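You operate a simulated robot arm through the tools that you are given. There is no shell and no other tool. Be economical: measure what you need, move in short steps, check, and stop when the job is done.

You are at the controls of a simulated two-armed robot. One attempt, no reset.

## Task
Put the cream string bundle from the top of the blue bench on the top of the small cabinet. Then take the chip from the top of the blue bench and put it on the top of the small table. Then take the orange end bobbin and put it in the small grey tub. Then shut the left blue drawer. Then put the green clamp on the card with a green frame. Then fetch the blue card and set it on the card with a blue frame. Then put the wooden card on the bottom board of the tall shelf away on the top of the low table. Do these in the order given. Set down upright: green clamp.
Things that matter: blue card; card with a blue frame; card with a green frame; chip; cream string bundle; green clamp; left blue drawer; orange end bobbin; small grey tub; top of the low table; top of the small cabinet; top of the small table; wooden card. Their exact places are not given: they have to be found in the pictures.

Only the result counts: the job must be done as asked and must still hold three seconds after the hand-in. Knocking over, shifting, dropping, spilling or breaking anything else fails it.

## Robot
Two 7-joint arms with fingered hands on one trunk, on a base that drives. Base frame: it is fixed to the floor where the robot stands at the start and does not move with it; the origin is under the middle of the robot, x ahead of it, y to its left, z up; the surface under the hand at the start is at about z = 0.78. Units: m, degrees, N and s.
The left shoulder is at the start at [0.03, 0.119, 0.969], the right one opposite. With the tool pointing down near the work surface each hand reaches from about 0.38 to 0.78 m from the robot's upright axis, wherever it stands, measured 20 degrees to its own side. Places, roughly: blue card (9x12x4 cm) [0.8, -2, 1.2]; card with a blue frame [0.75, -1.5, 0.75]; card with a green frame [0.75, -1.25, 0.75]; chip (6x2x8 cm) [0.7, 0.2, 0.8]; cream string bundle (17x3x4 cm) [0.7, 0, 0.8]; green clamp (12x4x8 cm) [0.8, -1.4, 0.7]; left blue drawer [0.3, 1, 0.7]; orange end bobbin (3x3x11 cm) [0.5, -0.1, 0.8]; small grey tub (39x22x10 cm) [-1.3, 1.1, 0.8]; top of the low table [-1.7, 2.9, 0.6]; top of the small cabinet (24x24 cm) [0.64, 3.6, 0.74]; top of the small table [0.7, -1.4, 0.7]; wooden card [0.75, -2, 0.5]. Payload 3.8 kg a hand.
Tool frame (each hand has its own): the origin (TCP) lies between the finger pads and is the grasp point; the fingertips stand 0.025 m ahead of it; z points along the fingers, y is the line along which they close. Largest opening 0.088 m; the body of the gripper starts 0.029 m behind the TCP. The gripper is a hand of 4 fingers: y runs from the thumb to the fingers, the wrist lies at [-0.013, -0.106, -0.174] in the tool frame.
Orientation is told as [roll, pitch, yaw] about the base's x, y, z axes, in that order, counted from this pose: with the fingers straight down and the wrist toward the robot, the tool's x, y and z point along [0, 1, 0], [1, 0, 0] and [0, 0, -1] of the base frame.

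## Interface
- The arms move only by the tool arm_command. It takes "left_series", "right_series" or both (then of equal length, played together; a hand with none holds still); each is a list of rows, each an object of numbers (a shift or turn left out is 0): "tx", "ty", "tz": the shift along the tool's x, y, z in units of 30 mm (1.0 is 30 mm); "rx", "ry", "rz": the turn, a rotation vector about the tool's x, y, z in units of 8 degrees (1.0 is 8 degrees). In form: [{"tx": .., "ty": .., "tz": .., "rx": .., "ry": .., "rz": ..}, ...]. A call has 1 to 10 rows; each row shifts and turns the commanded pose from where the row before left it, along the tool's axes as they then stand. A call with a number of a shift or a turn outside -1 to 1 is refused whole. A row lasts 0.2 s, in which the tool goes at most 0.05 m and 8.6 degrees; a call with a longer step from one row to the next is refused whole. Where a pose cannot be reached the arm comes as near as it can. A force on the tool above 40 N (or 10 N above the force at the start of the call, whichever is more), or a blocked arm, ends the call early, and 0.2 s more pass. In this call time passes only in rows, and 0.2 s behind the last. It gives the time, the measured TCP pose, the force on the tool (base axes), the opening and the grip force at its end, in the units of the frame above (readings bear some noise), with the torque about the TCP (base axes, N m) and any sound that the robot's microphone picked up.
- Cameras (640 x 400 px; columns grow to the right, rows downward): "scene" is now at [0.0324, 0.0564, 1.513]; the picture's right is [0.74, -0.67, -0.00], its down [-0.52, -0.58, -0.62] and it looks along [0.42, 0.46, -0.78] (base axes); focal length 284 px, centre (320, 200). "left" rides on the left gripper at [-0.064, -0.083, -0.098] in its tool frame; the picture's right is [-0.62, -0.37, 0.69], its down [0.71, -0.63, 0.30] and it looks along [0.32, 0.68, 0.65] (tool axes); focal length 265 px, centre (320, 200). "right" rides on the right gripper at [0.064, -0.083, -0.098] in its tool frame; the picture's right is [-0.62, 0.37, -0.69], its down [-0.71, -0.63, 0.30] and it looks along [-0.32, 0.68, 0.65] (tool axes); focal length 265 px, centre (320, 200).
- capture(camera): a new picture of that camera. It takes no simulated time.
- move_column(by): slides the trunk up (or, below 0, down) by that many m; the arms and the scene camera ride with it, the base frame stays. It gives what a move gives, with no picture.
- roll_base(legs): drives the robot by 1 to 6 legs, each [ahead, left, turn to the left] in m, m and degrees, along the robot's own axes; the way and the turn of a leg run together, so that a leg with both is an arc; at most 1.5 m and 180 degrees a leg. The arms and the cameras ride along, it lands a little off, and it stops where it bumps. It gives what a move gives.
- set_fingers(index, middle, ring, thumb_bend, thumb_turn, hand): sets how far each is bent, from 0 (flat) to 1 (curled in); at 0.3 the hand is open as for a grip, at 0.7 the pads meet at the TCP. One left out holds its place. A second passes; each finger stops where it meets its share of the squeeze, and holds until it gets a number again. It is the only way to open and close the hand. It gives what a move gives, with no picture; readings hold the bend of each and the force on the fingers (four entries, about 0 where the hand has none), thumb and palm. thumb_turn goes from beside the hand (0) to across from the fingers (1), as for a grip.
- pan_tilt(pan, tilt): turns the head with the scene camera to pan (to the left, within 120 degrees either way) and tilt (down, from -29 to 69), counted from straight ahead of the robot. It gives what a move gives.
- probe_pixels(camera, pixels): for up to 12 pixels [column, row] of the newest picture of that camera ("zoom" is the newest enlarged one), the place [x, y, z] in the base frame of the surface seen there, good to about 0.003 m. It takes no simulated time.
- inspect(camera, box): a new picture of the part [left, top, right, bottom] of that camera's present view, enlarged. It takes no simulated time.
- finish_job(): hands the job in; it is judged then, once.

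Work in short steps. Measure before you move; look again where a grasp or a placing could have gone wrong, and mend it. You have 131 turns and 146 pictures in all, those below and enlarged ones among them. Open the grippers and draw the arms clear of the work before you hand the job in, unless the task says otherwise; then end with one line.

The tools are called after "Request:" by a JSON object that holds its "api" and its "payload". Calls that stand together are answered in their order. arm_command: Moves the arms, as the interface text tells. Its arguments: {"type":"object","properties":{"left_series":{"type":"array","items":{"type":"object","properties":{"tx":{"type":"number"},"ty":{"type":"number"},"tz":{"type":"number"},"rx":{"type":"number"},"ry":{"type":"number"},"rz":{"type":"number"}}}},"right_series":{"type":"array","items":{"type":"object","properties":{"tx":{"type":"number"},"ty":{"type":"number"},"tz":{"type":"number"},"rx":{"type":"number"},"ry":{"type":"number"},"rz":{"type":"number"}}}}},"required":[]} The other tools are called the same way: move_column (by) slides the trunk up or down; set_fingers (index, middle, ring, thumb_bend, thumb_turn, hand) moves the fingers one by one; roll_base (legs) drives the base; pan_tilt (pan, tilt) turns the head that bears the scene camera; capture (camera) takes a picture; probe_pixels (camera, pixels) gives the place of the surface under pixels of a picture; inspect (camera, box) takes an enlarged picture of a part of a camera's view; finish_job () hands the job in.

At the start:

```text
clock: 0.0
left_tool_pos: [0.3627, 0.4147, 1.0513]
left_tcp_rot: [0.1, 0.0, -0.1]
left_wrist_force: [0.1, -0.1, 0.3]
left_ft_torque: [-0.01, -0.02, 0.0]
left_finger_gap: 0.0875
left_finger_force: 0.1
left_shape: jaw
left_bend: [0.3, 0.3, 0.3, 0.3, 0.98]
left_finger forces: [0.0, 0.2, 0.1, 0.1, 0.0, 0.0]
right_tool_pos: [0.5979, 0.0017, 1.0113]
right_tcp_rot: [-0.1, -0.1, 0.1]
right_wrist_force: [-0.2, -0.1, 0.5]
right_ft_torque: [0.01, 0.01, 0.03]
right_finger_gap: 0.0876
right_finger_force: 0.0
right_shape: jaw
right_bend: [0.3, 0.3, 0.3, 0.3, 0.98]
right_finger forces: [0.1, 0.0, 0.1, 0.0, 0.1, 0.1]
trunk travel left (down, up): [-0.125, 0.465]
robot x, y, heading: [-0.0038, 0.0034, 0.0]
head pan, tilt: [48.1, 51.3]
```

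scene: 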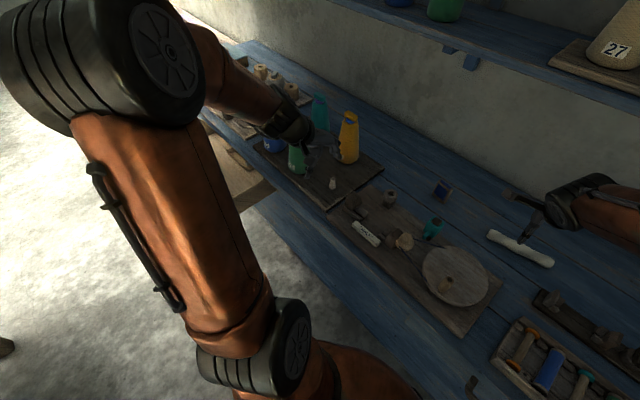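
right: 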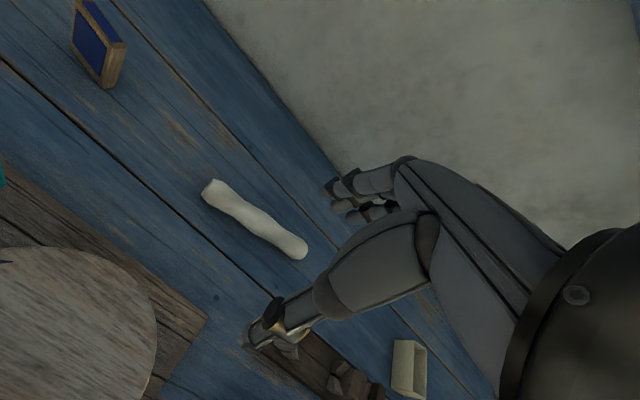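
left: 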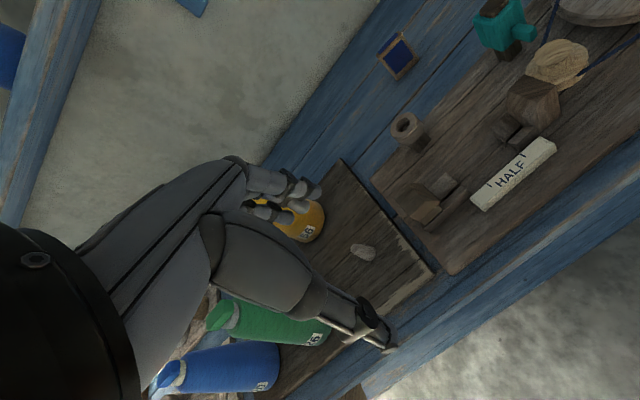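

The scene shows the cream bundle at about (520,248) and a blue chip at (440,190). I'll turn the head ahead to see the bench better.

Request:
{"api": "pan_tilt", "payload": {"pan": 0, "tilt": 45}}

Request:
{"api": "capture", "payload": {"camera": "scene"}}

Request:
{"api": "probe_pixels", "payload": {"camera": "right", "pixels": [[208, 190], [250, 217], [298, 248], [90, 40], [118, 68], [215, 250]]}}

```text
clock: 1.2
left_tool_pos: [0.3622, 0.4149, 1.0503]
left_tcp_rot: [0.0, 0.1, 0.0]
left_wrist_force: [-0.4, 0.1, -0.8]
left_ft_torque: [-0.05, 0.0, -0.01]
left_finger_gap: 0.0879
left_finger_force: 0.2
left_shape: jaw
left_bend: [0.3, 0.3, 0.3, 0.3, 0.98]
left_finger forces: [0.0, 0.0, 0.0, 0.1, 0.0, 0.0]
right_tool_pos: [0.5983, 0.0014, 1.0111]
right_tcp_rot: [0.0, 0.0, 0.0]
right_wrist_force: [-0.1, -0.5, -0.3]
right_ft_torque: [0.01, 0.01, 0.0]
right_finger_gap: 0.0877
right_finger_force: 0.1
right_shape: jaw
right_bend: [0.3, 0.3, 0.3, 0.3, 0.98]
right_finger forces: [0.0, 0.1, 0.0, 0.1, 0.1, 0.1]
trunk travel left (down, up): [-0.125, 0.465]
robot x, y, heading: [-0.0031, -0.0027, -0.2]
head pan, tilt: [0.0, 45.0]
```

```text
142 pictures are left
```

scene: 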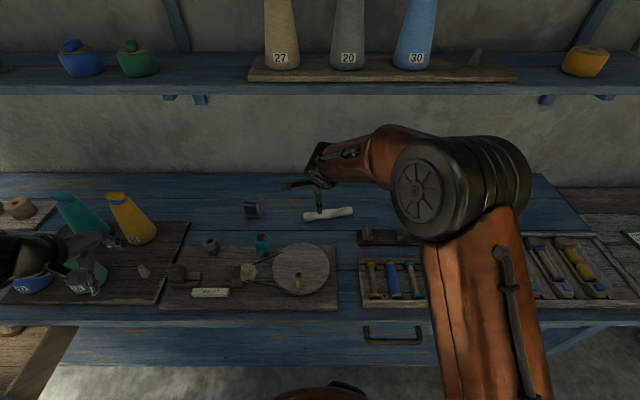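

```text
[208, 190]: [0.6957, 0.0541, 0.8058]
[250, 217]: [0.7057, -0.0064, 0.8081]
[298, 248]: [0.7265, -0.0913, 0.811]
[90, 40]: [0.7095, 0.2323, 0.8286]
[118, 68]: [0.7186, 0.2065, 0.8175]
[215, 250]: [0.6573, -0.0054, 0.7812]
```

The bundle runs from (0.695,0.055) to (0.727,-0.09), with its top at about z=0.81 over a 0.781 bench. I'll move the right hand above it with yaw +12.

Request:
{"api": "arm_command", "payload": {"right_series": [{"ty": 0.91, "tx": -0.14, "tz": 0.9}, {"ty": 0.91, "tx": -0.14, "tz": 0.9}, {"ty": 0.91, "tx": -0.14, "tz": 0.9}, {"ty": 0.91, "tx": -0.14, "tz": 0.9}, {"tz": 0.9, "rz": -0.75}, {"tz": 0.87, "rz": -0.75}, {}]}}

Request:
{"api": "capture", "payload": {"camera": "right"}}

Request:
{"api": "capture", "payload": {"camera": "scene"}}

```text
clock: 2.8
left_tool_pos: [0.3618, 0.4154, 1.0508]
left_tcp_rot: [0.0, -0.1, 0.0]
left_wrist_force: [-0.2, -0.1, 0.4]
left_ft_torque: [0.03, 0.0, -0.04]
left_finger_gap: 0.0876
left_finger_force: 0.0
left_shape: jaw
left_bend: [0.3, 0.3, 0.3, 0.3, 0.98]
left_finger forces: [0.1, 0.1, 0.0, 0.0, 0.0, 0.0]
right_tool_pos: [0.7045, -0.0119, 0.8524]
right_tcp_rot: [0.0, 0.1, 12.2]
right_wrist_force: [-0.9, 0.0, 0.0]
right_ft_torque: [-0.02, -0.01, 0.02]
right_finger_gap: 0.0875
right_finger_force: 0.1
right_shape: jaw
right_bend: [0.3, 0.3, 0.3, 0.3, 0.98]
right_finger forces: [0.0, 0.1, 0.0, 0.0, 0.1, 0.1]
trunk travel left (down, up): [-0.125, 0.465]
robot x, y, heading: [0.0021, -0.0017, -0.1]
head pan, tilt: [0.0, 45.0]
```

```text
141 pictures are left
```

right: 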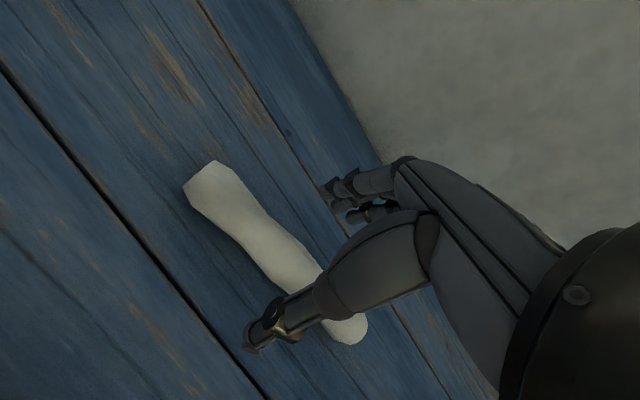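

```text
140 pictures are left
```

scene: 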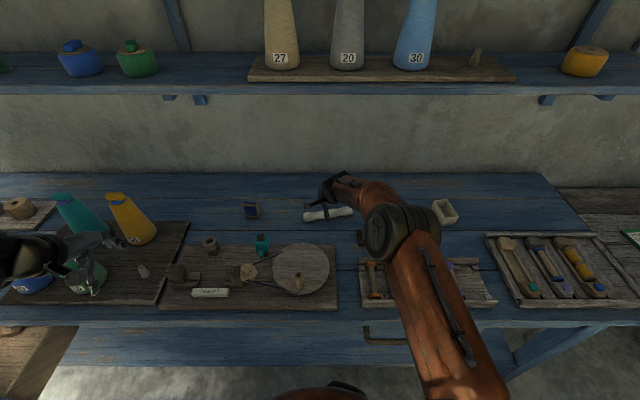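

The hand straddles the bundle. I'll lower to about z=0.808 and close.

Request:
{"api": "arm_command", "payload": {"right_series": [{"tz": 0.75}, {"tz": 0.7}, {}]}}

Request:
{"api": "set_fingers", "payload": {"hand": "right", "index": 0.7, "middle": 0.7, "ring": 0.7, "thumb_bend": 0.7}}

Request:
{"api": "arm_command", "payload": {"right_series": [{"tz": -0.9}, {"tz": -1}, {"tz": -1}, {"tz": -1}, {"tz": -1}, {"tz": -1}, {}]}}

Request:
{"api": "capture", "payload": {"camera": "right"}}

```text
clock: 3.6
left_tool_pos: [0.362, 0.4144, 1.0516]
left_tcp_rot: [0.0, -0.1, -0.1]
left_wrist_force: [-0.1, 0.2, 0.5]
left_ft_torque: [0.0, -0.03, -0.03]
left_finger_gap: 0.0874
left_finger_force: 0.0
left_shape: jaw
left_bend: [0.3, 0.3, 0.3, 0.3, 0.98]
left_finger forces: [0.0, 0.1, 0.1, 0.0, 0.1, 0.0]
right_tool_pos: [0.7061, -0.0162, 0.808]
right_tcp_rot: [0.0, 0.0, 12.0]
right_wrist_force: [-0.1, 0.6, -0.1]
right_ft_torque: [-0.02, 0.0, 0.0]
right_finger_gap: 0.0876
right_finger_force: 0.0
right_shape: jaw
right_bend: [0.3, 0.3, 0.3, 0.3, 0.98]
right_finger forces: [0.1, 0.1, 0.1, 0.1, 0.1, 0.0]
trunk travel left (down, up): [-0.125, 0.465]
robot x, y, heading: [0.0014, 0.0019, -0.0]
head pan, tilt: [0.0, 45.0]
```

```text
clock: 4.6
left_tool_pos: [0.3625, 0.4133, 1.0512]
left_tcp_rot: [0.0, -0.1, 0.0]
left_wrist_force: [0.3, -0.3, 0.0]
left_ft_torque: [0.01, 0.01, -0.02]
left_finger_gap: 0.0875
left_finger_force: 0.0
left_shape: jaw
left_bend: [0.3, 0.3, 0.3, 0.3, 0.98]
left_finger forces: [0.0, 0.0, 0.0, 0.0, 0.1, 0.0]
right_tool_pos: [0.7062, -0.0142, 0.8088]
right_tcp_rot: [0.0, -0.1, 11.9]
right_wrist_force: [2.4, 0.1, 5.8]
right_ft_torque: [-0.04, -0.07, 0.03]
right_finger_gap: 0.023
right_finger_force: 14.2
right_shape: fingers
right_bend: [0.62, 0.64, 0.66, 0.58, 0.95]
right_finger forces: [5.1, 7.9, 2.5, 0.1, 11.6, 0.1]
trunk travel left (down, up): [-0.125, 0.465]
robot x, y, heading: [-0.0042, -0.0006, 0.2]
head pan, tilt: [0.0, 45.0]
```

```text
clock: 6.2
left_tool_pos: [0.3624, 0.4139, 1.0508]
left_tcp_rot: [0.0, 0.0, 0.0]
left_wrist_force: [-0.4, 0.3, 0.2]
left_ft_torque: [-0.01, -0.01, 0.01]
left_finger_gap: 0.0876
left_finger_force: 0.0
left_shape: jaw
left_bend: [0.3, 0.3, 0.3, 0.3, 0.98]
left_finger forces: [0.0, 0.0, 0.1, 0.0, 0.0, 0.0]
right_tool_pos: [0.7086, -0.0151, 0.9812]
right_tcp_rot: [-0.1, 0.2, 12.0]
right_wrist_force: [0.6, 0.5, -0.4]
right_ft_torque: [-0.03, -0.04, -0.03]
right_finger_gap: 0.023
right_finger_force: 10.9
right_shape: fingers
right_bend: [0.62, 0.65, 0.67, 0.58, 0.95]
right_finger forces: [5.3, 3.9, 1.9, 0.0, 11.3, 0.0]
trunk travel left (down, up): [-0.125, 0.465]
robot x, y, heading: [0.0012, -0.0003, 0.1]
head pan, tilt: [0.0, 45.0]
```

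```text
139 pictures are left
```

right: 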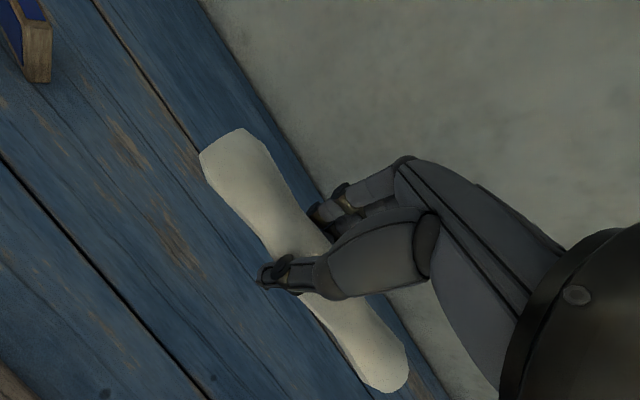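

Bundle held. Let me look to the left and left-behind to plan the drive.

Request:
{"api": "arm_command", "payload": {"right_series": [{"tz": -1}, {"tz": -1}, {"ty": -1}, {"ty": -1}, {"ty": -1}, {"ty": -1}, {"ty": -1}]}}

Request:
{"api": "pan_tilt", "payload": {"pan": 75, "tilt": 15}}

Request:
{"api": "capture", "payload": {"camera": "scene"}}

Request:
{"api": "pan_tilt", "payload": {"pan": 120, "tilt": 20}}

Request:
{"api": "capture", "payload": {"camera": "scene"}}

```text
clock: 7.8
left_tool_pos: [0.3618, 0.4149, 1.0505]
left_tcp_rot: [0.0, 0.0, 0.0]
left_wrist_force: [1.1, 0.2, -0.2]
left_ft_torque: [-0.01, 0.01, 0.0]
left_finger_gap: 0.0877
left_finger_force: 0.1
left_shape: jaw
left_bend: [0.3, 0.3, 0.3, 0.3, 0.98]
left_finger forces: [0.0, 0.1, 0.0, 0.0, 0.0, 0.0]
right_tool_pos: [0.5579, -0.0482, 1.044]
right_tcp_rot: [0.0, 0.0, 12.0]
right_wrist_force: [-0.3, -0.3, -0.7]
right_ft_torque: [-0.04, -0.05, 0.01]
right_finger_gap: 0.0229
right_finger_force: 11.1
right_shape: fingers
right_bend: [0.62, 0.65, 0.67, 0.58, 0.95]
right_finger forces: [5.2, 3.9, 2.0, 0.1, 11.0, 0.0]
trunk travel left (down, up): [-0.125, 0.465]
robot x, y, heading: [0.0005, 0.0006, -0.1]
head pan, tilt: [0.0, 45.0]
```

```text
clock: 9.2
left_tool_pos: [0.3627, 0.4145, 1.0501]
left_tcp_rot: [0.0, 0.0, 0.0]
left_wrist_force: [-0.2, -0.1, -0.9]
left_ft_torque: [-0.02, 0.01, -0.02]
left_finger_gap: 0.0873
left_finger_force: 0.0
left_shape: jaw
left_bend: [0.3, 0.3, 0.3, 0.3, 0.98]
left_finger forces: [0.0, 0.1, 0.0, 0.0, 0.1, 0.1]
right_tool_pos: [0.5577, -0.0468, 1.0444]
right_tcp_rot: [-0.1, 0.0, 12.0]
right_wrist_force: [0.4, 0.2, -0.6]
right_ft_torque: [0.01, 0.0, -0.03]
right_finger_gap: 0.023
right_finger_force: 11.1
right_shape: fingers
right_bend: [0.62, 0.65, 0.67, 0.58, 0.95]
right_finger forces: [5.3, 3.8, 2.0, 0.0, 11.0, 0.0]
trunk travel left (down, up): [-0.125, 0.465]
robot x, y, heading: [-0.0012, 0.0039, 0.1]
head pan, tilt: [75.0, 15.0]
```

```text
138 pictures are left
```

scene: 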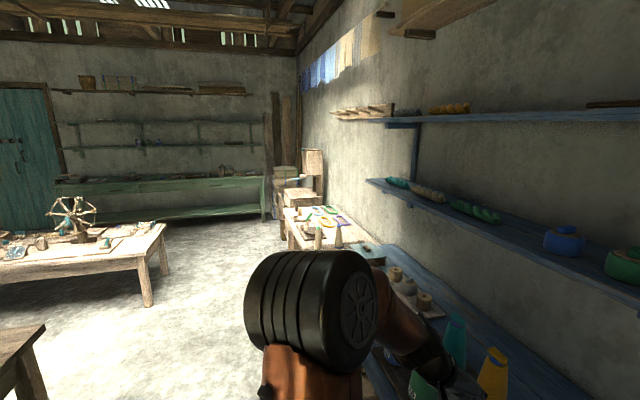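

```text
clock: 10.3
left_tool_pos: [0.3623, 0.4154, 1.0509]
left_tcp_rot: [0.0, 0.1, 0.1]
left_wrist_force: [0.0, -0.3, -0.4]
left_ft_torque: [0.04, 0.02, 0.01]
left_finger_gap: 0.0878
left_finger_force: 0.1
left_shape: jaw
left_bend: [0.3, 0.3, 0.3, 0.3, 0.98]
left_finger forces: [0.1, 0.1, 0.0, 0.0, 0.0, 0.1]
right_tool_pos: [0.5593, -0.0476, 1.0431]
right_tcp_rot: [0.0, 0.1, 12.0]
right_wrist_force: [0.0, 0.0, -0.9]
right_ft_torque: [0.04, 0.01, 0.0]
right_finger_gap: 0.0229
right_finger_force: 11.1
right_shape: fingers
right_bend: [0.62, 0.65, 0.67, 0.58, 0.95]
right_finger forces: [5.1, 3.7, 2.0, 0.0, 11.0, 0.1]
trunk travel left (down, up): [-0.125, 0.465]
robot x, y, heading: [-0.0003, -0.0012, 0.2]
head pan, tilt: [120.0, 20.0]
```

```text
137 pictures are left
```

scene: 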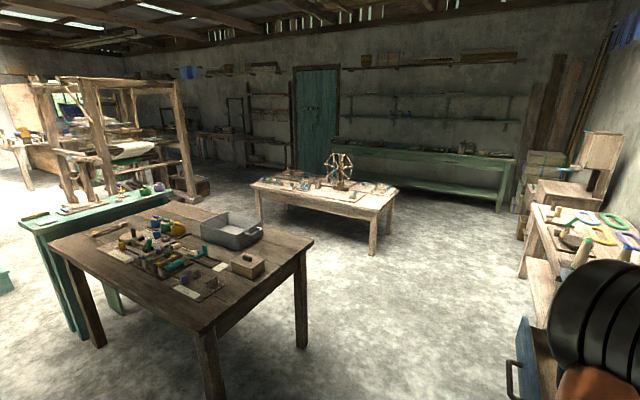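

The grey tub is at (230,232), the low table at (330,195) and the cabinet near (570,190). I'll probe key points.

Request:
{"api": "probe_pixels", "payload": {"camera": "scene", "pixels": [[312, 243], [202, 330], [50, 242], [396, 195], [372, 208], [565, 185], [590, 200], [528, 208], [230, 240], [520, 340], [545, 156], [620, 235]]}}

Request:
{"api": "inspect", "payload": {"camera": "scene", "box": [500, 110, 640, 290]}}

```text
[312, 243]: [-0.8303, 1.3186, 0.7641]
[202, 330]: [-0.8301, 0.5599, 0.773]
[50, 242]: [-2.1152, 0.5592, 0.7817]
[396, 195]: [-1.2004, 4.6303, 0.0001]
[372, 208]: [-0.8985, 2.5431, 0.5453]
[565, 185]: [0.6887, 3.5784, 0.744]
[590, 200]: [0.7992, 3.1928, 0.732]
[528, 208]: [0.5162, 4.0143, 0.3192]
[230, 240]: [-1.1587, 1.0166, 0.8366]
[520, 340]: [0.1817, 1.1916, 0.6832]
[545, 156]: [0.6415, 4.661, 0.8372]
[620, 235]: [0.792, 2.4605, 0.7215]
```

```text
2.22 times, centred on (570, 200) of scene
```

zoom: 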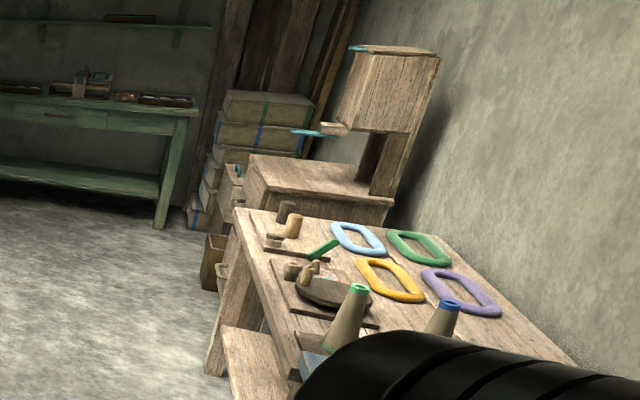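

Corridor between table (x≈-0.83) and drawer (x≈0.18). I back off 0.35, strafe left 3.6 m in all, then look.

Request:
{"api": "roll_base", "payload": {"legs": [[-0.35, 0, 0], [0, 1.5, 0], [0, 1.5, 0], [0, 0.55, 0]]}}

Request:
{"api": "pan_tilt", "payload": {"pan": 0, "tilt": 40}}

Request:
{"api": "capture", "payload": {"camera": "scene"}}

```text
clock: 28.2
left_tool_pos: [-0.3225, 3.6736, 1.0494]
left_tcp_rot: [-0.2, 0.1, 13.4]
left_wrist_force: [0.4, -0.1, -0.4]
left_ft_torque: [-0.06, 0.02, -0.05]
left_finger_gap: 0.0879
left_finger_force: 0.0
left_shape: jaw
left_bend: [0.3, 0.3, 0.3, 0.3, 0.98]
left_finger forces: [0.0, 0.1, 0.1, 0.0, 0.0, 0.0]
right_tool_pos: [-0.0235, 3.2709, 1.043]
right_tcp_rot: [-0.3, 0.2, 25.3]
right_wrist_force: [0.9, 1.1, -1.1]
right_ft_torque: [-0.06, 0.02, -0.05]
right_finger_gap: 0.0227
right_finger_force: 11.0
right_shape: fingers
right_bend: [0.62, 0.65, 0.67, 0.58, 0.95]
right_finger forces: [5.3, 3.8, 1.8, 0.1, 10.9, 0.0]
trunk travel left (down, up): [-0.125, 0.465]
robot x, y, heading: [-0.5801, 3.1831, 13.3]
head pan, tilt: [120.0, 20.0]
stopped in leg 4: the robot was blocked; the commanded pose is now the measured one
```

```text
clock: 30.2
left_tool_pos: [-0.3233, 3.6683, 1.0523]
left_tcp_rot: [0.0, -0.1, 13.5]
left_wrist_force: [1.1, -0.3, 0.6]
left_ft_torque: [0.01, 0.0, 0.01]
left_finger_gap: 0.0875
left_finger_force: 0.1
left_shape: jaw
left_bend: [0.3, 0.3, 0.3, 0.3, 0.98]
left_finger forces: [0.1, 0.1, 0.1, 0.0, 0.0, 0.0]
right_tool_pos: [-0.0261, 3.2637, 1.0437]
right_tcp_rot: [0.1, -0.2, 25.3]
right_wrist_force: [0.1, -0.5, -0.9]
right_ft_torque: [0.02, -0.01, -0.02]
right_finger_gap: 0.0227
right_finger_force: 10.9
right_shape: fingers
right_bend: [0.62, 0.65, 0.67, 0.58, 0.95]
right_finger forces: [5.3, 3.8, 1.8, 0.0, 11.0, 0.0]
trunk travel left (down, up): [-0.125, 0.465]
robot x, y, heading: [-0.5808, 3.1805, 13.1]
head pan, tilt: [0.0, 40.0]
```

```text
135 pictures are left
```

scene: 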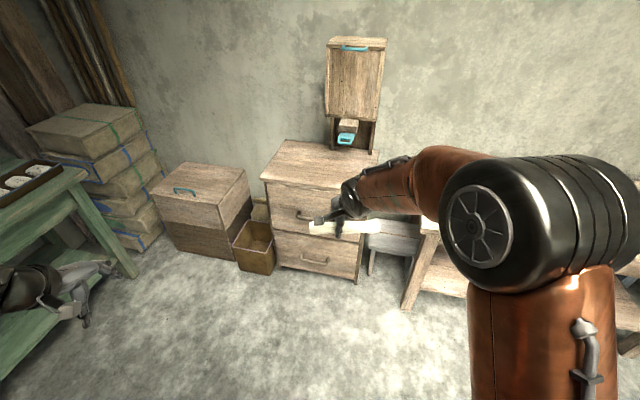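

I was stopped at (-0.58,3.18), possibly touching the low table edge behind-left. Probe the cabinet and look around.

Request:
{"api": "probe_pixels", "payload": {"camera": "scene", "pixels": [[287, 142], [263, 178], [365, 190], [373, 160], [325, 165], [330, 150], [75, 180], [136, 272], [255, 245], [310, 155], [415, 300], [345, 140]]}}

Request:
{"api": "pan_tilt", "payload": {"pan": 110, "tilt": 45}}

Request:
{"api": "capture", "payload": {"camera": "scene"}}

```text
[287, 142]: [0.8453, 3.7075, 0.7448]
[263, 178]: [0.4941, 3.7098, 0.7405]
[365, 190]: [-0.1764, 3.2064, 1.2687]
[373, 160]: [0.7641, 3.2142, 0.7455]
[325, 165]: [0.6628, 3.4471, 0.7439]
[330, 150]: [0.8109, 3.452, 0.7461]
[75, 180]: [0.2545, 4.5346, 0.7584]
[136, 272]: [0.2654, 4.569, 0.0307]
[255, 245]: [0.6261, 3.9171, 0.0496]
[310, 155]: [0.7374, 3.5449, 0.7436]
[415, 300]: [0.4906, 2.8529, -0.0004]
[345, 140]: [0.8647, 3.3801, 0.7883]
```

```text
clock: 32.1
left_tool_pos: [-0.3243, 3.669, 1.0515]
left_tcp_rot: [0.2, -0.1, 13.5]
left_wrist_force: [0.3, -0.5, 0.7]
left_ft_torque: [0.0, -0.03, 0.0]
left_finger_gap: 0.0875
left_finger_force: 0.1
left_shape: jaw
left_bend: [0.3, 0.3, 0.3, 0.3, 0.98]
left_finger forces: [0.1, 0.1, 0.1, 0.1, 0.1, 0.2]
right_tool_pos: [-0.0262, 3.2654, 1.0451]
right_tcp_rot: [0.0, 0.0, 25.3]
right_wrist_force: [0.3, 1.1, -0.3]
right_ft_torque: [-0.02, 0.01, -0.01]
right_finger_gap: 0.0229
right_finger_force: 11.2
right_shape: fingers
right_bend: [0.62, 0.65, 0.67, 0.58, 0.95]
right_finger forces: [5.4, 3.8, 1.9, 0.1, 10.9, 0.1]
trunk travel left (down, up): [-0.125, 0.465]
robot x, y, heading: [-0.5823, 3.1816, 13.0]
head pan, tilt: [110.0, 45.0]
```

```text
134 pictures are left
```

scene: 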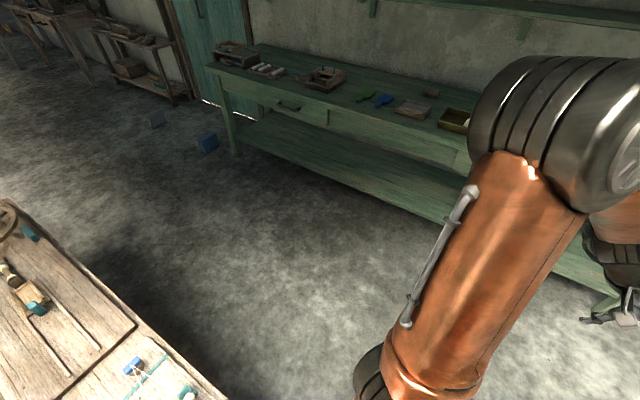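

The low table is just behind-left. I move forward away from it, straighten heading, then go to about (-0.02, 3.62) before the cabinet.

Request:
{"api": "roll_base", "payload": {"legs": [[0.3, 0, 0], [0, 0, -13], [0.26, 0.37, 0]]}}

Request:
{"api": "pan_tilt", "payload": {"pan": 0, "tilt": 50}}

Request:
{"api": "capture", "payload": {"camera": "scene"}}

Request:
{"api": "capture", "payload": {"camera": "right"}}

```text
clock: 37.3
left_tool_pos: [0.3308, 4.0389, 1.0534]
left_tcp_rot: [0.2, -0.1, -0.2]
left_wrist_force: [0.1, 0.0, -1.0]
left_ft_torque: [-0.01, 0.03, -0.03]
left_finger_gap: 0.0878
left_finger_force: 0.1
left_shape: jaw
left_bend: [0.3, 0.3, 0.3, 0.3, 0.98]
left_finger forces: [0.1, 0.1, 0.0, 0.0, 0.0, 0.0]
right_tool_pos: [0.5254, 3.5743, 1.045]
right_tcp_rot: [-0.1, -0.1, 11.6]
right_wrist_force: [0.3, 0.2, -0.7]
right_ft_torque: [0.0, -0.01, -0.01]
right_finger_gap: 0.0227
right_finger_force: 11.1
right_shape: fingers
right_bend: [0.62, 0.65, 0.67, 0.58, 0.95]
right_finger forces: [5.2, 3.7, 2.0, 0.0, 10.8, 0.0]
trunk travel left (down, up): [-0.125, 0.465]
robot x, y, heading: [-0.0336, 3.6216, -0.5]
head pan, tilt: [110.0, 45.0]
```

```text
clock: 39.1
left_tool_pos: [0.3321, 4.0373, 1.0521]
left_tcp_rot: [0.0, -0.1, -0.3]
left_wrist_force: [0.2, -0.5, 0.1]
left_ft_torque: [-0.01, 0.0, -0.01]
left_finger_gap: 0.0879
left_finger_force: 0.0
left_shape: jaw
left_bend: [0.3, 0.3, 0.3, 0.3, 0.98]
left_finger forces: [0.0, 0.0, 0.0, 0.1, 0.0, 0.0]
right_tool_pos: [0.5257, 3.5738, 1.0445]
right_tcp_rot: [0.0, -0.1, 11.6]
right_wrist_force: [0.0, 0.0, 0.0]
right_ft_torque: [-0.01, 0.02, -0.02]
right_finger_gap: 0.0228
right_finger_force: 10.5
right_shape: fingers
right_bend: [0.62, 0.65, 0.67, 0.58, 0.95]
right_finger forces: [5.2, 3.7, 1.9, 0.1, 10.8, 0.0]
trunk travel left (down, up): [-0.125, 0.465]
robot x, y, heading: [-0.032, 3.6251, -0.4]
head pan, tilt: [0.0, 50.0]
```

```text
133 pictures are left
```

scene: 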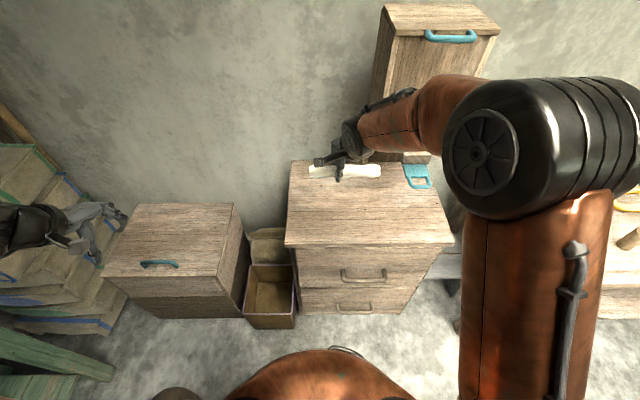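

```text
132 pictures are left
```

right: 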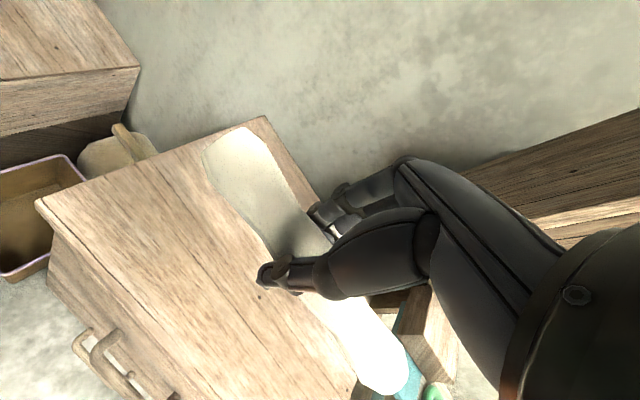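

Cabinet top is under the hand, free area left of the blue handle at (418,175). Move to (0.62,3.59) and lower to z≈0.775.

Request:
{"api": "arm_command", "payload": {"right_series": [{"ty": 0.8, "tx": -0.07, "tz": 0.5}, {"ty": 0.8, "tx": -0.07, "tz": 0.8}, {"ty": 0.8, "tx": -0.07, "tz": 0.8}, {"ty": 0.8, "tx": -0.06, "tz": 0.8}, {"tz": 1}, {"tz": 1}, {"tz": 1}, {"tz": 1}, {"tz": 1}, {}]}}

Request:
{"api": "arm_command", "payload": {"right_series": [{"tz": 0.5}, {"tz": 0.5}, {}]}}

Request:
{"api": "capture", "payload": {"camera": "scene"}}

```text
clock: 41.4
left_tool_pos: [0.3315, 4.0385, 1.0525]
left_tcp_rot: [0.2, 0.0, -0.2]
left_wrist_force: [0.2, 0.5, -0.4]
left_ft_torque: [-0.03, 0.02, -0.04]
left_finger_gap: 0.0878
left_finger_force: 0.0
left_shape: jaw
left_bend: [0.3, 0.3, 0.3, 0.3, 0.98]
left_finger forces: [0.1, 0.0, 0.0, 0.0, 0.0, 0.0]
right_tool_pos: [0.6212, 3.5868, 0.8077]
right_tcp_rot: [0.1, -0.1, 11.5]
right_wrist_force: [-1.6, -0.2, -0.9]
right_ft_torque: [0.03, 0.01, 0.02]
right_finger_gap: 0.0225
right_finger_force: 10.7
right_shape: fingers
right_bend: [0.62, 0.65, 0.67, 0.58, 0.95]
right_finger forces: [5.3, 3.7, 1.8, 0.0, 10.7, 0.0]
trunk travel left (down, up): [-0.125, 0.465]
robot x, y, heading: [-0.0354, 3.6268, -0.4]
head pan, tilt: [0.0, 50.0]
```

```text
clock: 42.1
left_tool_pos: [0.3319, 4.0364, 1.052]
left_tcp_rot: [0.2, -0.1, -0.2]
left_wrist_force: [-0.2, 0.0, -0.9]
left_ft_torque: [0.04, -0.01, -0.02]
left_finger_gap: 0.0877
left_finger_force: 0.1
left_shape: jaw
left_bend: [0.3, 0.3, 0.3, 0.3, 0.98]
left_finger forces: [0.1, 0.1, 0.0, 0.1, 0.0, 0.0]
right_tool_pos: [0.6206, 3.5857, 0.7769]
right_tcp_rot: [0.0, -0.1, 11.5]
right_wrist_force: [0.5, -0.3, -0.6]
right_ft_torque: [-0.04, 0.01, -0.03]
right_finger_gap: 0.0226
right_finger_force: 10.8
right_shape: fingers
right_bend: [0.62, 0.65, 0.67, 0.58, 0.95]
right_finger forces: [5.2, 3.7, 1.7, 0.0, 10.7, 0.1]
trunk travel left (down, up): [-0.125, 0.465]
robot x, y, heading: [-0.0349, 3.626, -0.5]
head pan, tilt: [0.0, 50.0]
```

```text
131 pictures are left
```

scene: 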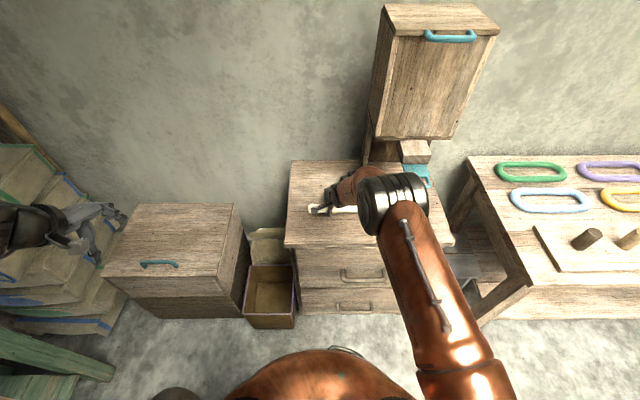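

Bundle just over the top. Lower 4 mm, open, and rise.

Request:
{"api": "arm_command", "payload": {"right_series": [{"tz": 0.13}, {}]}}

Request:
{"api": "set_fingers", "payload": {"hand": "right", "index": 0.3, "middle": 0.3, "ring": 0.3, "thumb_bend": 0.3}}

Request:
{"api": "arm_command", "payload": {"right_series": [{"tz": -0.5}, {"tz": -1}, {"tz": -1}, {"tz": -1}, {"tz": -1}, {"tz": -1}, {"ty": -0.8, "tz": -1}, {"ty": -0.8, "tz": -1}, {"ty": -0.8, "tz": -1}, {}]}}

Request:
{"api": "capture", "payload": {"camera": "scene"}}

```text
clock: 42.8
left_tool_pos: [0.3314, 4.0378, 1.0514]
left_tcp_rot: [0.1, -0.1, -0.3]
left_wrist_force: [0.0, -0.9, 0.3]
left_ft_torque: [0.05, 0.0, -0.01]
left_finger_gap: 0.0876
left_finger_force: 0.1
left_shape: jaw
left_bend: [0.3, 0.3, 0.3, 0.3, 0.98]
left_finger forces: [0.1, 0.1, 0.1, 0.0, 0.1, 0.0]
right_tool_pos: [0.6208, 3.5858, 0.7742]
right_tcp_rot: [0.1, -0.1, 11.4]
right_wrist_force: [0.4, 0.3, 0.8]
right_ft_torque: [-0.01, 0.0, -0.01]
right_finger_gap: 0.0227
right_finger_force: 11.8
right_shape: fingers
right_bend: [0.62, 0.65, 0.67, 0.58, 0.95]
right_finger forces: [5.1, 5.3, 1.8, 0.0, 11.0, 0.0]
trunk travel left (down, up): [-0.125, 0.465]
robot x, y, heading: [-0.031, 3.6242, -0.5]
head pan, tilt: [0.0, 50.0]
```

```text
clock: 43.8
left_tool_pos: [0.3312, 4.038, 1.052]
left_tcp_rot: [0.1, -0.1, -0.2]
left_wrist_force: [-0.2, 0.7, -0.1]
left_ft_torque: [-0.01, 0.01, 0.02]
left_finger_gap: 0.0879
left_finger_force: 0.0
left_shape: jaw
left_bend: [0.3, 0.3, 0.3, 0.3, 0.98]
left_finger forces: [0.1, 0.1, 0.1, 0.0, 0.0, 0.1]
right_tool_pos: [0.6211, 3.5863, 0.7721]
right_tcp_rot: [-0.1, -0.1, 11.4]
right_wrist_force: [-0.1, -0.1, -0.1]
right_ft_torque: [0.02, -0.03, -0.02]
right_finger_gap: 0.0845
right_finger_force: 0.1
right_shape: fingers
right_bend: [0.3, 0.3, 0.3, 0.3, 0.97]
right_finger forces: [0.1, 0.0, 0.1, 0.0, 0.1, 0.0]
trunk travel left (down, up): [-0.125, 0.465]
robot x, y, heading: [-0.0344, 3.6231, -0.3]
head pan, tilt: [0.0, 50.0]
```

```text
clock: 46.0
left_tool_pos: [0.3323, 4.0377, 1.0515]
left_tcp_rot: [0.1, 0.0, -0.1]
left_wrist_force: [0.4, -0.5, 0.3]
left_ft_torque: [0.01, 0.02, -0.02]
left_finger_gap: 0.0879
left_finger_force: 0.0
left_shape: jaw
left_bend: [0.3, 0.3, 0.3, 0.3, 0.98]
left_finger forces: [0.0, 0.0, 0.0, 0.0, 0.0, 0.1]
right_tool_pos: [0.5489, 3.5715, 1.0286]
right_tcp_rot: [0.1, 0.0, 11.6]
right_wrist_force: [0.2, -0.2, -0.3]
right_ft_torque: [0.02, 0.0, 0.0]
right_finger_gap: 0.0846
right_finger_force: 0.1
right_shape: fingers
right_bend: [0.3, 0.3, 0.3, 0.3, 0.97]
right_finger forces: [0.0, 0.0, 0.1, 0.1, 0.0, 0.0]
trunk travel left (down, up): [-0.125, 0.465]
robot x, y, heading: [-0.0354, 3.6278, -0.3]
head pan, tilt: [0.0, 50.0]
```

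```text
130 pictures are left
```

scene: 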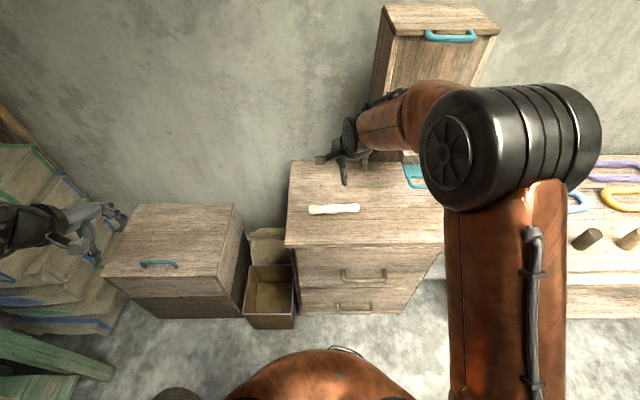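

Bundle lies well on the cabinet. Now back off a little and strafe right, keeping off the low table, then check pose.

Request:
{"api": "roll_base", "payload": {"legs": [[-0.18, 0, 0.4], [0, -1.3, 0]]}}

```text
clock: 53.5
left_tool_pos: [0.1538, 2.749, 1.0513]
left_tcp_rot: [0.1, -0.2, 0.5]
left_wrist_force: [-0.2, -0.7, 0.8]
left_ft_torque: [0.0, 0.04, 0.02]
left_finger_gap: 0.088
left_finger_force: 0.1
left_shape: jaw
left_bend: [0.3, 0.3, 0.3, 0.3, 0.98]
left_finger forces: [0.0, 0.0, 0.1, 0.1, 0.0, 0.1]
right_tool_pos: [0.3785, 2.2839, 1.0295]
right_tcp_rot: [0.1, -0.1, 12.3]
right_wrist_force: [0.0, -0.6, 0.8]
right_ft_torque: [0.0, 0.03, -0.02]
right_finger_gap: 0.0845
right_finger_force: 0.0
right_shape: fingers
right_bend: [0.3, 0.3, 0.3, 0.3, 0.97]
right_finger forces: [0.1, 0.1, 0.0, 0.0, 0.1, 0.1]
trunk travel left (down, up): [-0.125, 0.465]
robot x, y, heading: [-0.2039, 2.3348, -0.0]
head pan, tilt: [0.0, 50.0]
```

Clean drive. Continue right to y≈0.3, then forward to x≈0.

Request:
{"api": "roll_base", "payload": {"legs": [[-0.12, -0.5, 0], [0, -1.5, 0], [0.3, -0.05, 0]]}}

Request:
{"api": "pan_tilt", "payload": {"pan": 0, "tilt": 50}}

Request:
{"api": "capture", "payload": {"camera": "scene"}}

Request:
{"api": "capture", "payload": {"camera": "right"}}

```text
clock: 65.4
left_tool_pos: [0.3454, 0.6591, 1.0527]
left_tcp_rot: [0.1, 0.0, -0.4]
left_wrist_force: [-0.5, -0.3, -0.7]
left_ft_torque: [-0.01, 0.01, 0.01]
left_finger_gap: 0.0878
left_finger_force: 0.0
left_shape: jaw
left_bend: [0.3, 0.3, 0.3, 0.3, 0.98]
left_finger forces: [0.0, 0.1, 0.0, 0.0, 0.0, 0.1]
right_tool_pos: [0.5614, 0.1917, 1.027]
right_tcp_rot: [0.1, 0.1, 11.4]
right_wrist_force: [-0.2, -0.2, 0.3]
right_ft_torque: [0.01, 0.01, -0.03]
right_finger_gap: 0.0844
right_finger_force: 0.1
right_shape: fingers
right_bend: [0.3, 0.3, 0.3, 0.3, 0.97]
right_finger forces: [0.0, 0.1, 0.1, 0.0, 0.0, 0.0]
trunk travel left (down, up): [-0.125, 0.465]
robot x, y, heading: [-0.022, 0.251, -0.7]
head pan, tilt: [0.0, 50.0]
```

```text
clock: 66.0
left_tool_pos: [0.3446, 0.6589, 1.0512]
left_tcp_rot: [0.2, 0.0, -0.4]
left_wrist_force: [0.2, 0.1, -0.2]
left_ft_torque: [0.02, -0.03, -0.01]
left_finger_gap: 0.0878
left_finger_force: 0.1
left_shape: jaw
left_bend: [0.3, 0.3, 0.3, 0.3, 0.98]
left_finger forces: [0.1, 0.0, 0.1, 0.0, 0.0, 0.0]
right_tool_pos: [0.5599, 0.1914, 1.029]
right_tcp_rot: [0.0, -0.1, 11.5]
right_wrist_force: [-0.7, 0.2, 0.1]
right_ft_torque: [0.0, -0.05, 0.04]
right_finger_gap: 0.0844
right_finger_force: 0.1
right_shape: fingers
right_bend: [0.3, 0.3, 0.3, 0.3, 0.97]
right_finger forces: [0.0, 0.0, 0.0, 0.1, 0.1, 0.1]
trunk travel left (down, up): [-0.125, 0.465]
robot x, y, heading: [-0.0232, 0.2458, -0.8]
head pan, tilt: [0.0, 50.0]
```

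```text
129 pictures are left
```

scene: 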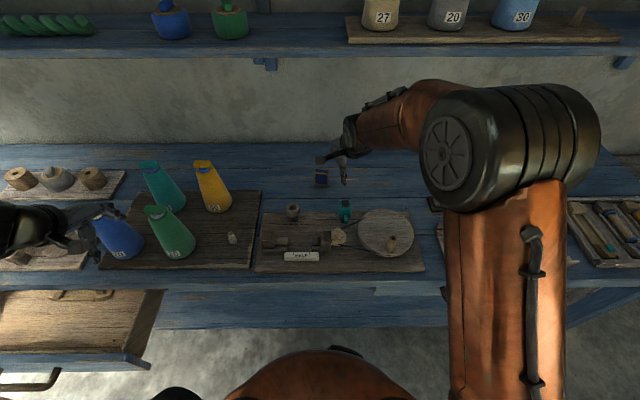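

```text
128 pictures are left
```

right: 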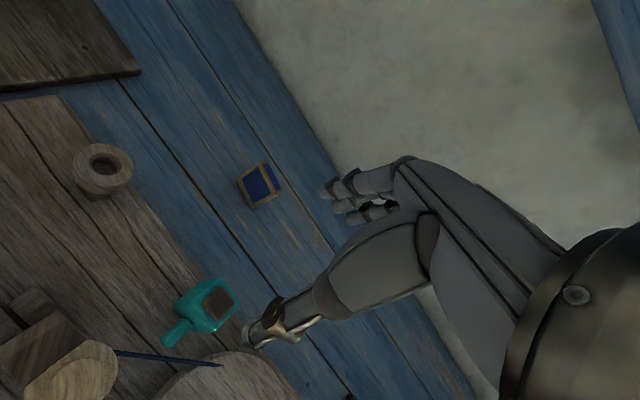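

Inspect the framed blue chip closely to get its orientation and height.

Request:
{"api": "inspect", "payload": {"camera": "right", "box": [210, 140, 306, 230]}}

Request:
{"api": "inspect", "payload": {"camera": "scene", "box": [290, 150, 354, 210]}}

Request:
{"api": "probe_pixels", "payload": {"camera": "right", "pixels": [[240, 181], [252, 203], [260, 185], [267, 167], [281, 192], [276, 179], [235, 195], [275, 170]]}}

```text
4.44 times, centred on (258, 185) of right
```

zoom: 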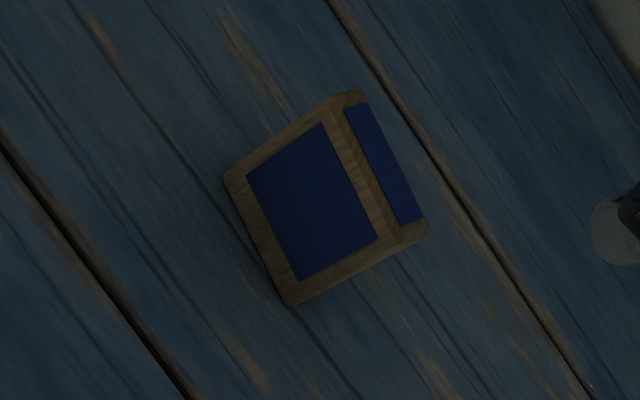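

```text
6.67 times, centred on (322, 180) of scene
```

zoom: 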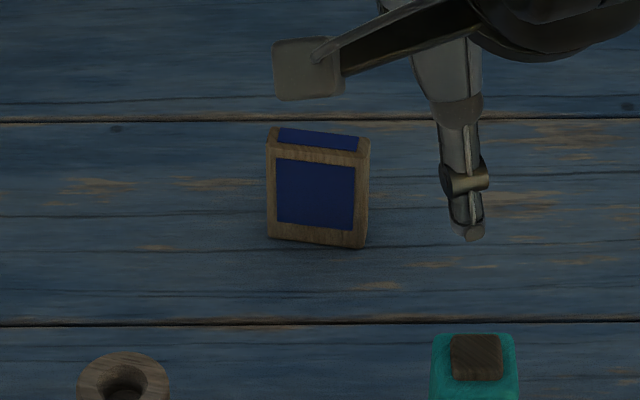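

```text
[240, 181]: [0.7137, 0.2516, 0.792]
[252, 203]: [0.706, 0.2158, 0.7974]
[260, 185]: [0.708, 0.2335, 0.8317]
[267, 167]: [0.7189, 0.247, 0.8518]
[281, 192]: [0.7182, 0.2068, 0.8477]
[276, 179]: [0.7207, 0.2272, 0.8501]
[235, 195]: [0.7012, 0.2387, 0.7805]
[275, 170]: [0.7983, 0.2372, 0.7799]
```

Chip is upright: centre ≈(0.719,0.231), top z≈0.855, yaw about -6. I move the right hand above it with yaw -5.

Request:
{"api": "arm_command", "payload": {"right_series": [{"rz": 1, "tz": 0.5}, {"rz": 1.0, "tz": 0.5}, {"ty": 0.87, "tx": 0.3, "tz": 0.4}, {"ty": 0.87, "tx": 0.3, "tz": 0.4}, {"ty": 0.87, "tx": 0.3, "tz": 0.4}, {"ty": 0.87, "tx": 0.3, "tz": 0.4}, {"ty": 0.87, "tx": 0.3, "tz": 0.4}, {"ty": 0.87, "tx": 0.26, "tz": 0.3}, {}]}}

Request:
{"api": "capture", "payload": {"camera": "right"}}

Request:
{"api": "capture", "payload": {"camera": "scene"}}

```text
clock: 68.0
left_tool_pos: [0.3445, 0.6598, 1.053]
left_tcp_rot: [0.0, -0.1, -0.3]
left_wrist_force: [-0.3, 0.1, 0.1]
left_ft_torque: [0.02, -0.02, 0.02]
left_finger_gap: 0.088
left_finger_force: 0.0
left_shape: jaw
left_bend: [0.3, 0.3, 0.3, 0.3, 0.98]
left_finger forces: [0.0, 0.0, 0.0, 0.1, 0.0, 0.0]
right_tool_pos: [0.7169, 0.2337, 0.9299]
right_tcp_rot: [0.1, 0.1, -4.6]
right_wrist_force: [-1.2, 0.1, -0.1]
right_ft_torque: [0.03, -0.03, -0.02]
right_finger_gap: 0.0845
right_finger_force: 0.1
right_shape: fingers
right_bend: [0.3, 0.3, 0.3, 0.3, 0.97]
right_finger forces: [0.0, 0.0, 0.0, 0.0, 0.0, 0.0]
right hand out of reach, approached as far as the arm can: row 8
trunk travel left (down, up): [-0.125, 0.465]
robot x, y, heading: [-0.019, 0.2498, -0.7]
head pan, tilt: [0.0, 50.0]
```

```text
125 pictures are left
```

right: 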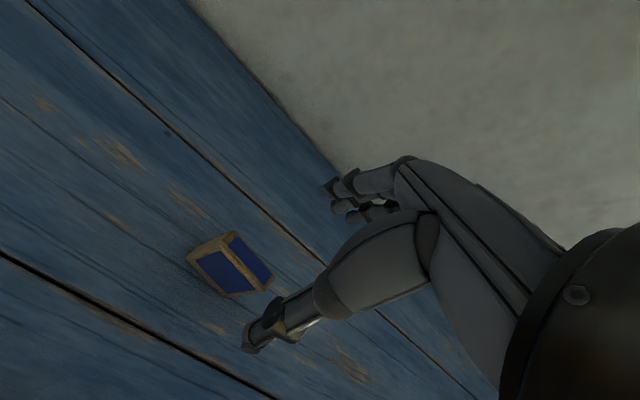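

```text
124 pictures are left
```

scene: 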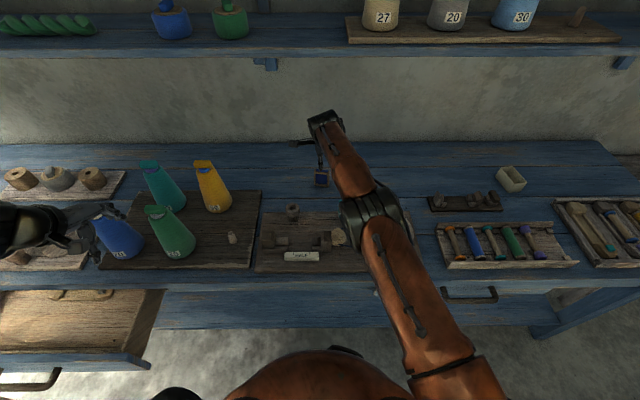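

Hand is centred over the chip (TCP 0.717,0.234). Lower to z≈0.83.

Request:
{"api": "arm_command", "payload": {"right_series": [{"tz": 0.9}, {"tz": 0.9}, {"tz": 0.8}, {"tz": 0.6}, {}]}}

Request:
{"api": "capture", "payload": {"camera": "right"}}

```text
clock: 69.2
left_tool_pos: [0.3434, 0.6589, 1.0526]
left_tcp_rot: [0.1, -0.2, -0.4]
left_wrist_force: [-0.2, 0.5, -0.6]
left_ft_torque: [0.0, -0.03, 0.01]
left_finger_gap: 0.088
left_finger_force: 0.0
left_shape: jaw
left_bend: [0.3, 0.3, 0.3, 0.3, 0.98]
left_finger forces: [0.0, 0.1, 0.1, 0.0, 0.0, 0.0]
right_tool_pos: [0.7085, 0.2297, 0.8335]
right_tcp_rot: [0.1, -0.2, -4.6]
right_wrist_force: [0.2, -0.1, -0.6]
right_ft_torque: [-0.01, -0.03, -0.01]
right_finger_gap: 0.0844
right_finger_force: 0.0
right_shape: fingers
right_bend: [0.3, 0.3, 0.3, 0.3, 0.97]
right_finger forces: [0.1, 0.0, 0.0, 0.0, 0.0, 0.0]
right hand out of reach, approached as far as the arm can: row 2, 4
trunk travel left (down, up): [-0.125, 0.465]
robot x, y, heading: [-0.0234, 0.2465, -0.8]
head pan, tilt: [0.0, 50.0]
```

```text
123 pictures are left
```

right: 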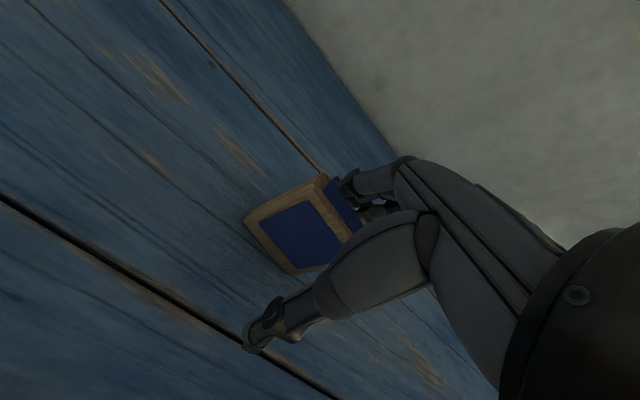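

The hand is 1 cm short in x. Nudge the base 12 mm ahead, then close.

Request:
{"api": "roll_base", "payload": {"legs": [[0.012, 0, 0]]}}

Request:
{"api": "set_fingers", "payload": {"hand": "right", "index": 0.7, "middle": 0.7, "ring": 0.7, "thumb_bend": 0.7}}

Request:
{"api": "capture", "payload": {"camera": "right"}}

```text
clock: 69.9
left_tool_pos: [0.356, 0.66, 1.0513]
left_tcp_rot: [0.1, -0.1, -0.3]
left_wrist_force: [1.0, 0.4, -0.5]
left_ft_torque: [-0.01, 0.03, 0.02]
left_finger_gap: 0.0876
left_finger_force: 0.0
left_shape: jaw
left_bend: [0.3, 0.3, 0.3, 0.3, 0.98]
left_finger forces: [0.0, 0.1, 0.0, 0.0, 0.0, 0.1]
right_tool_pos: [0.7207, 0.2308, 0.8337]
right_tcp_rot: [0.2, 0.0, -4.6]
right_wrist_force: [0.2, 0.3, 0.1]
right_ft_torque: [0.01, 0.02, -0.01]
right_finger_gap: 0.0844
right_finger_force: 0.1
right_shape: fingers
right_bend: [0.3, 0.3, 0.3, 0.3, 0.97]
right_finger forces: [0.0, 0.0, 0.0, 0.0, 0.0, 0.1]
trunk travel left (down, up): [-0.125, 0.465]
robot x, y, heading: [-0.0101, 0.2465, -0.6]
head pan, tilt: [0.0, 50.0]
```

```text
clock: 70.9
left_tool_pos: [0.3551, 0.6596, 1.0531]
left_tcp_rot: [0.1, -0.2, -0.4]
left_wrist_force: [0.1, -0.4, -0.5]
left_ft_torque: [-0.02, -0.02, 0.03]
left_finger_gap: 0.0878
left_finger_force: 0.0
left_shape: jaw
left_bend: [0.3, 0.3, 0.3, 0.3, 0.98]
left_finger forces: [0.2, 0.0, 0.1, 0.1, 0.1, 0.1]
right_tool_pos: [0.7195, 0.2302, 0.8346]
right_tcp_rot: [0.1, -0.2, -4.5]
right_wrist_force: [-0.1, -0.5, 1.2]
right_ft_torque: [0.02, 0.0, -0.01]
right_finger_gap: 0.0098
right_finger_force: 4.7
right_shape: fingers
right_bend: [0.65, 0.68, 0.69, 0.64, 0.97]
right_finger forces: [2.9, 1.5, 0.2, 0.0, 4.7, 0.0]
trunk travel left (down, up): [-0.125, 0.465]
robot x, y, heading: [-0.0107, 0.2476, -0.4]
head pan, tilt: [0.0, 50.0]
```

```text
122 pictures are left
```

right: 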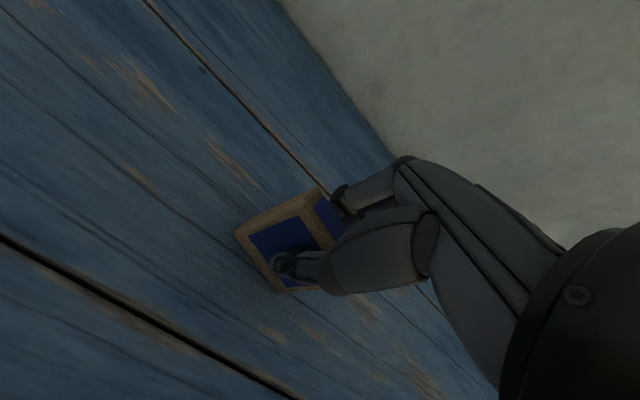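

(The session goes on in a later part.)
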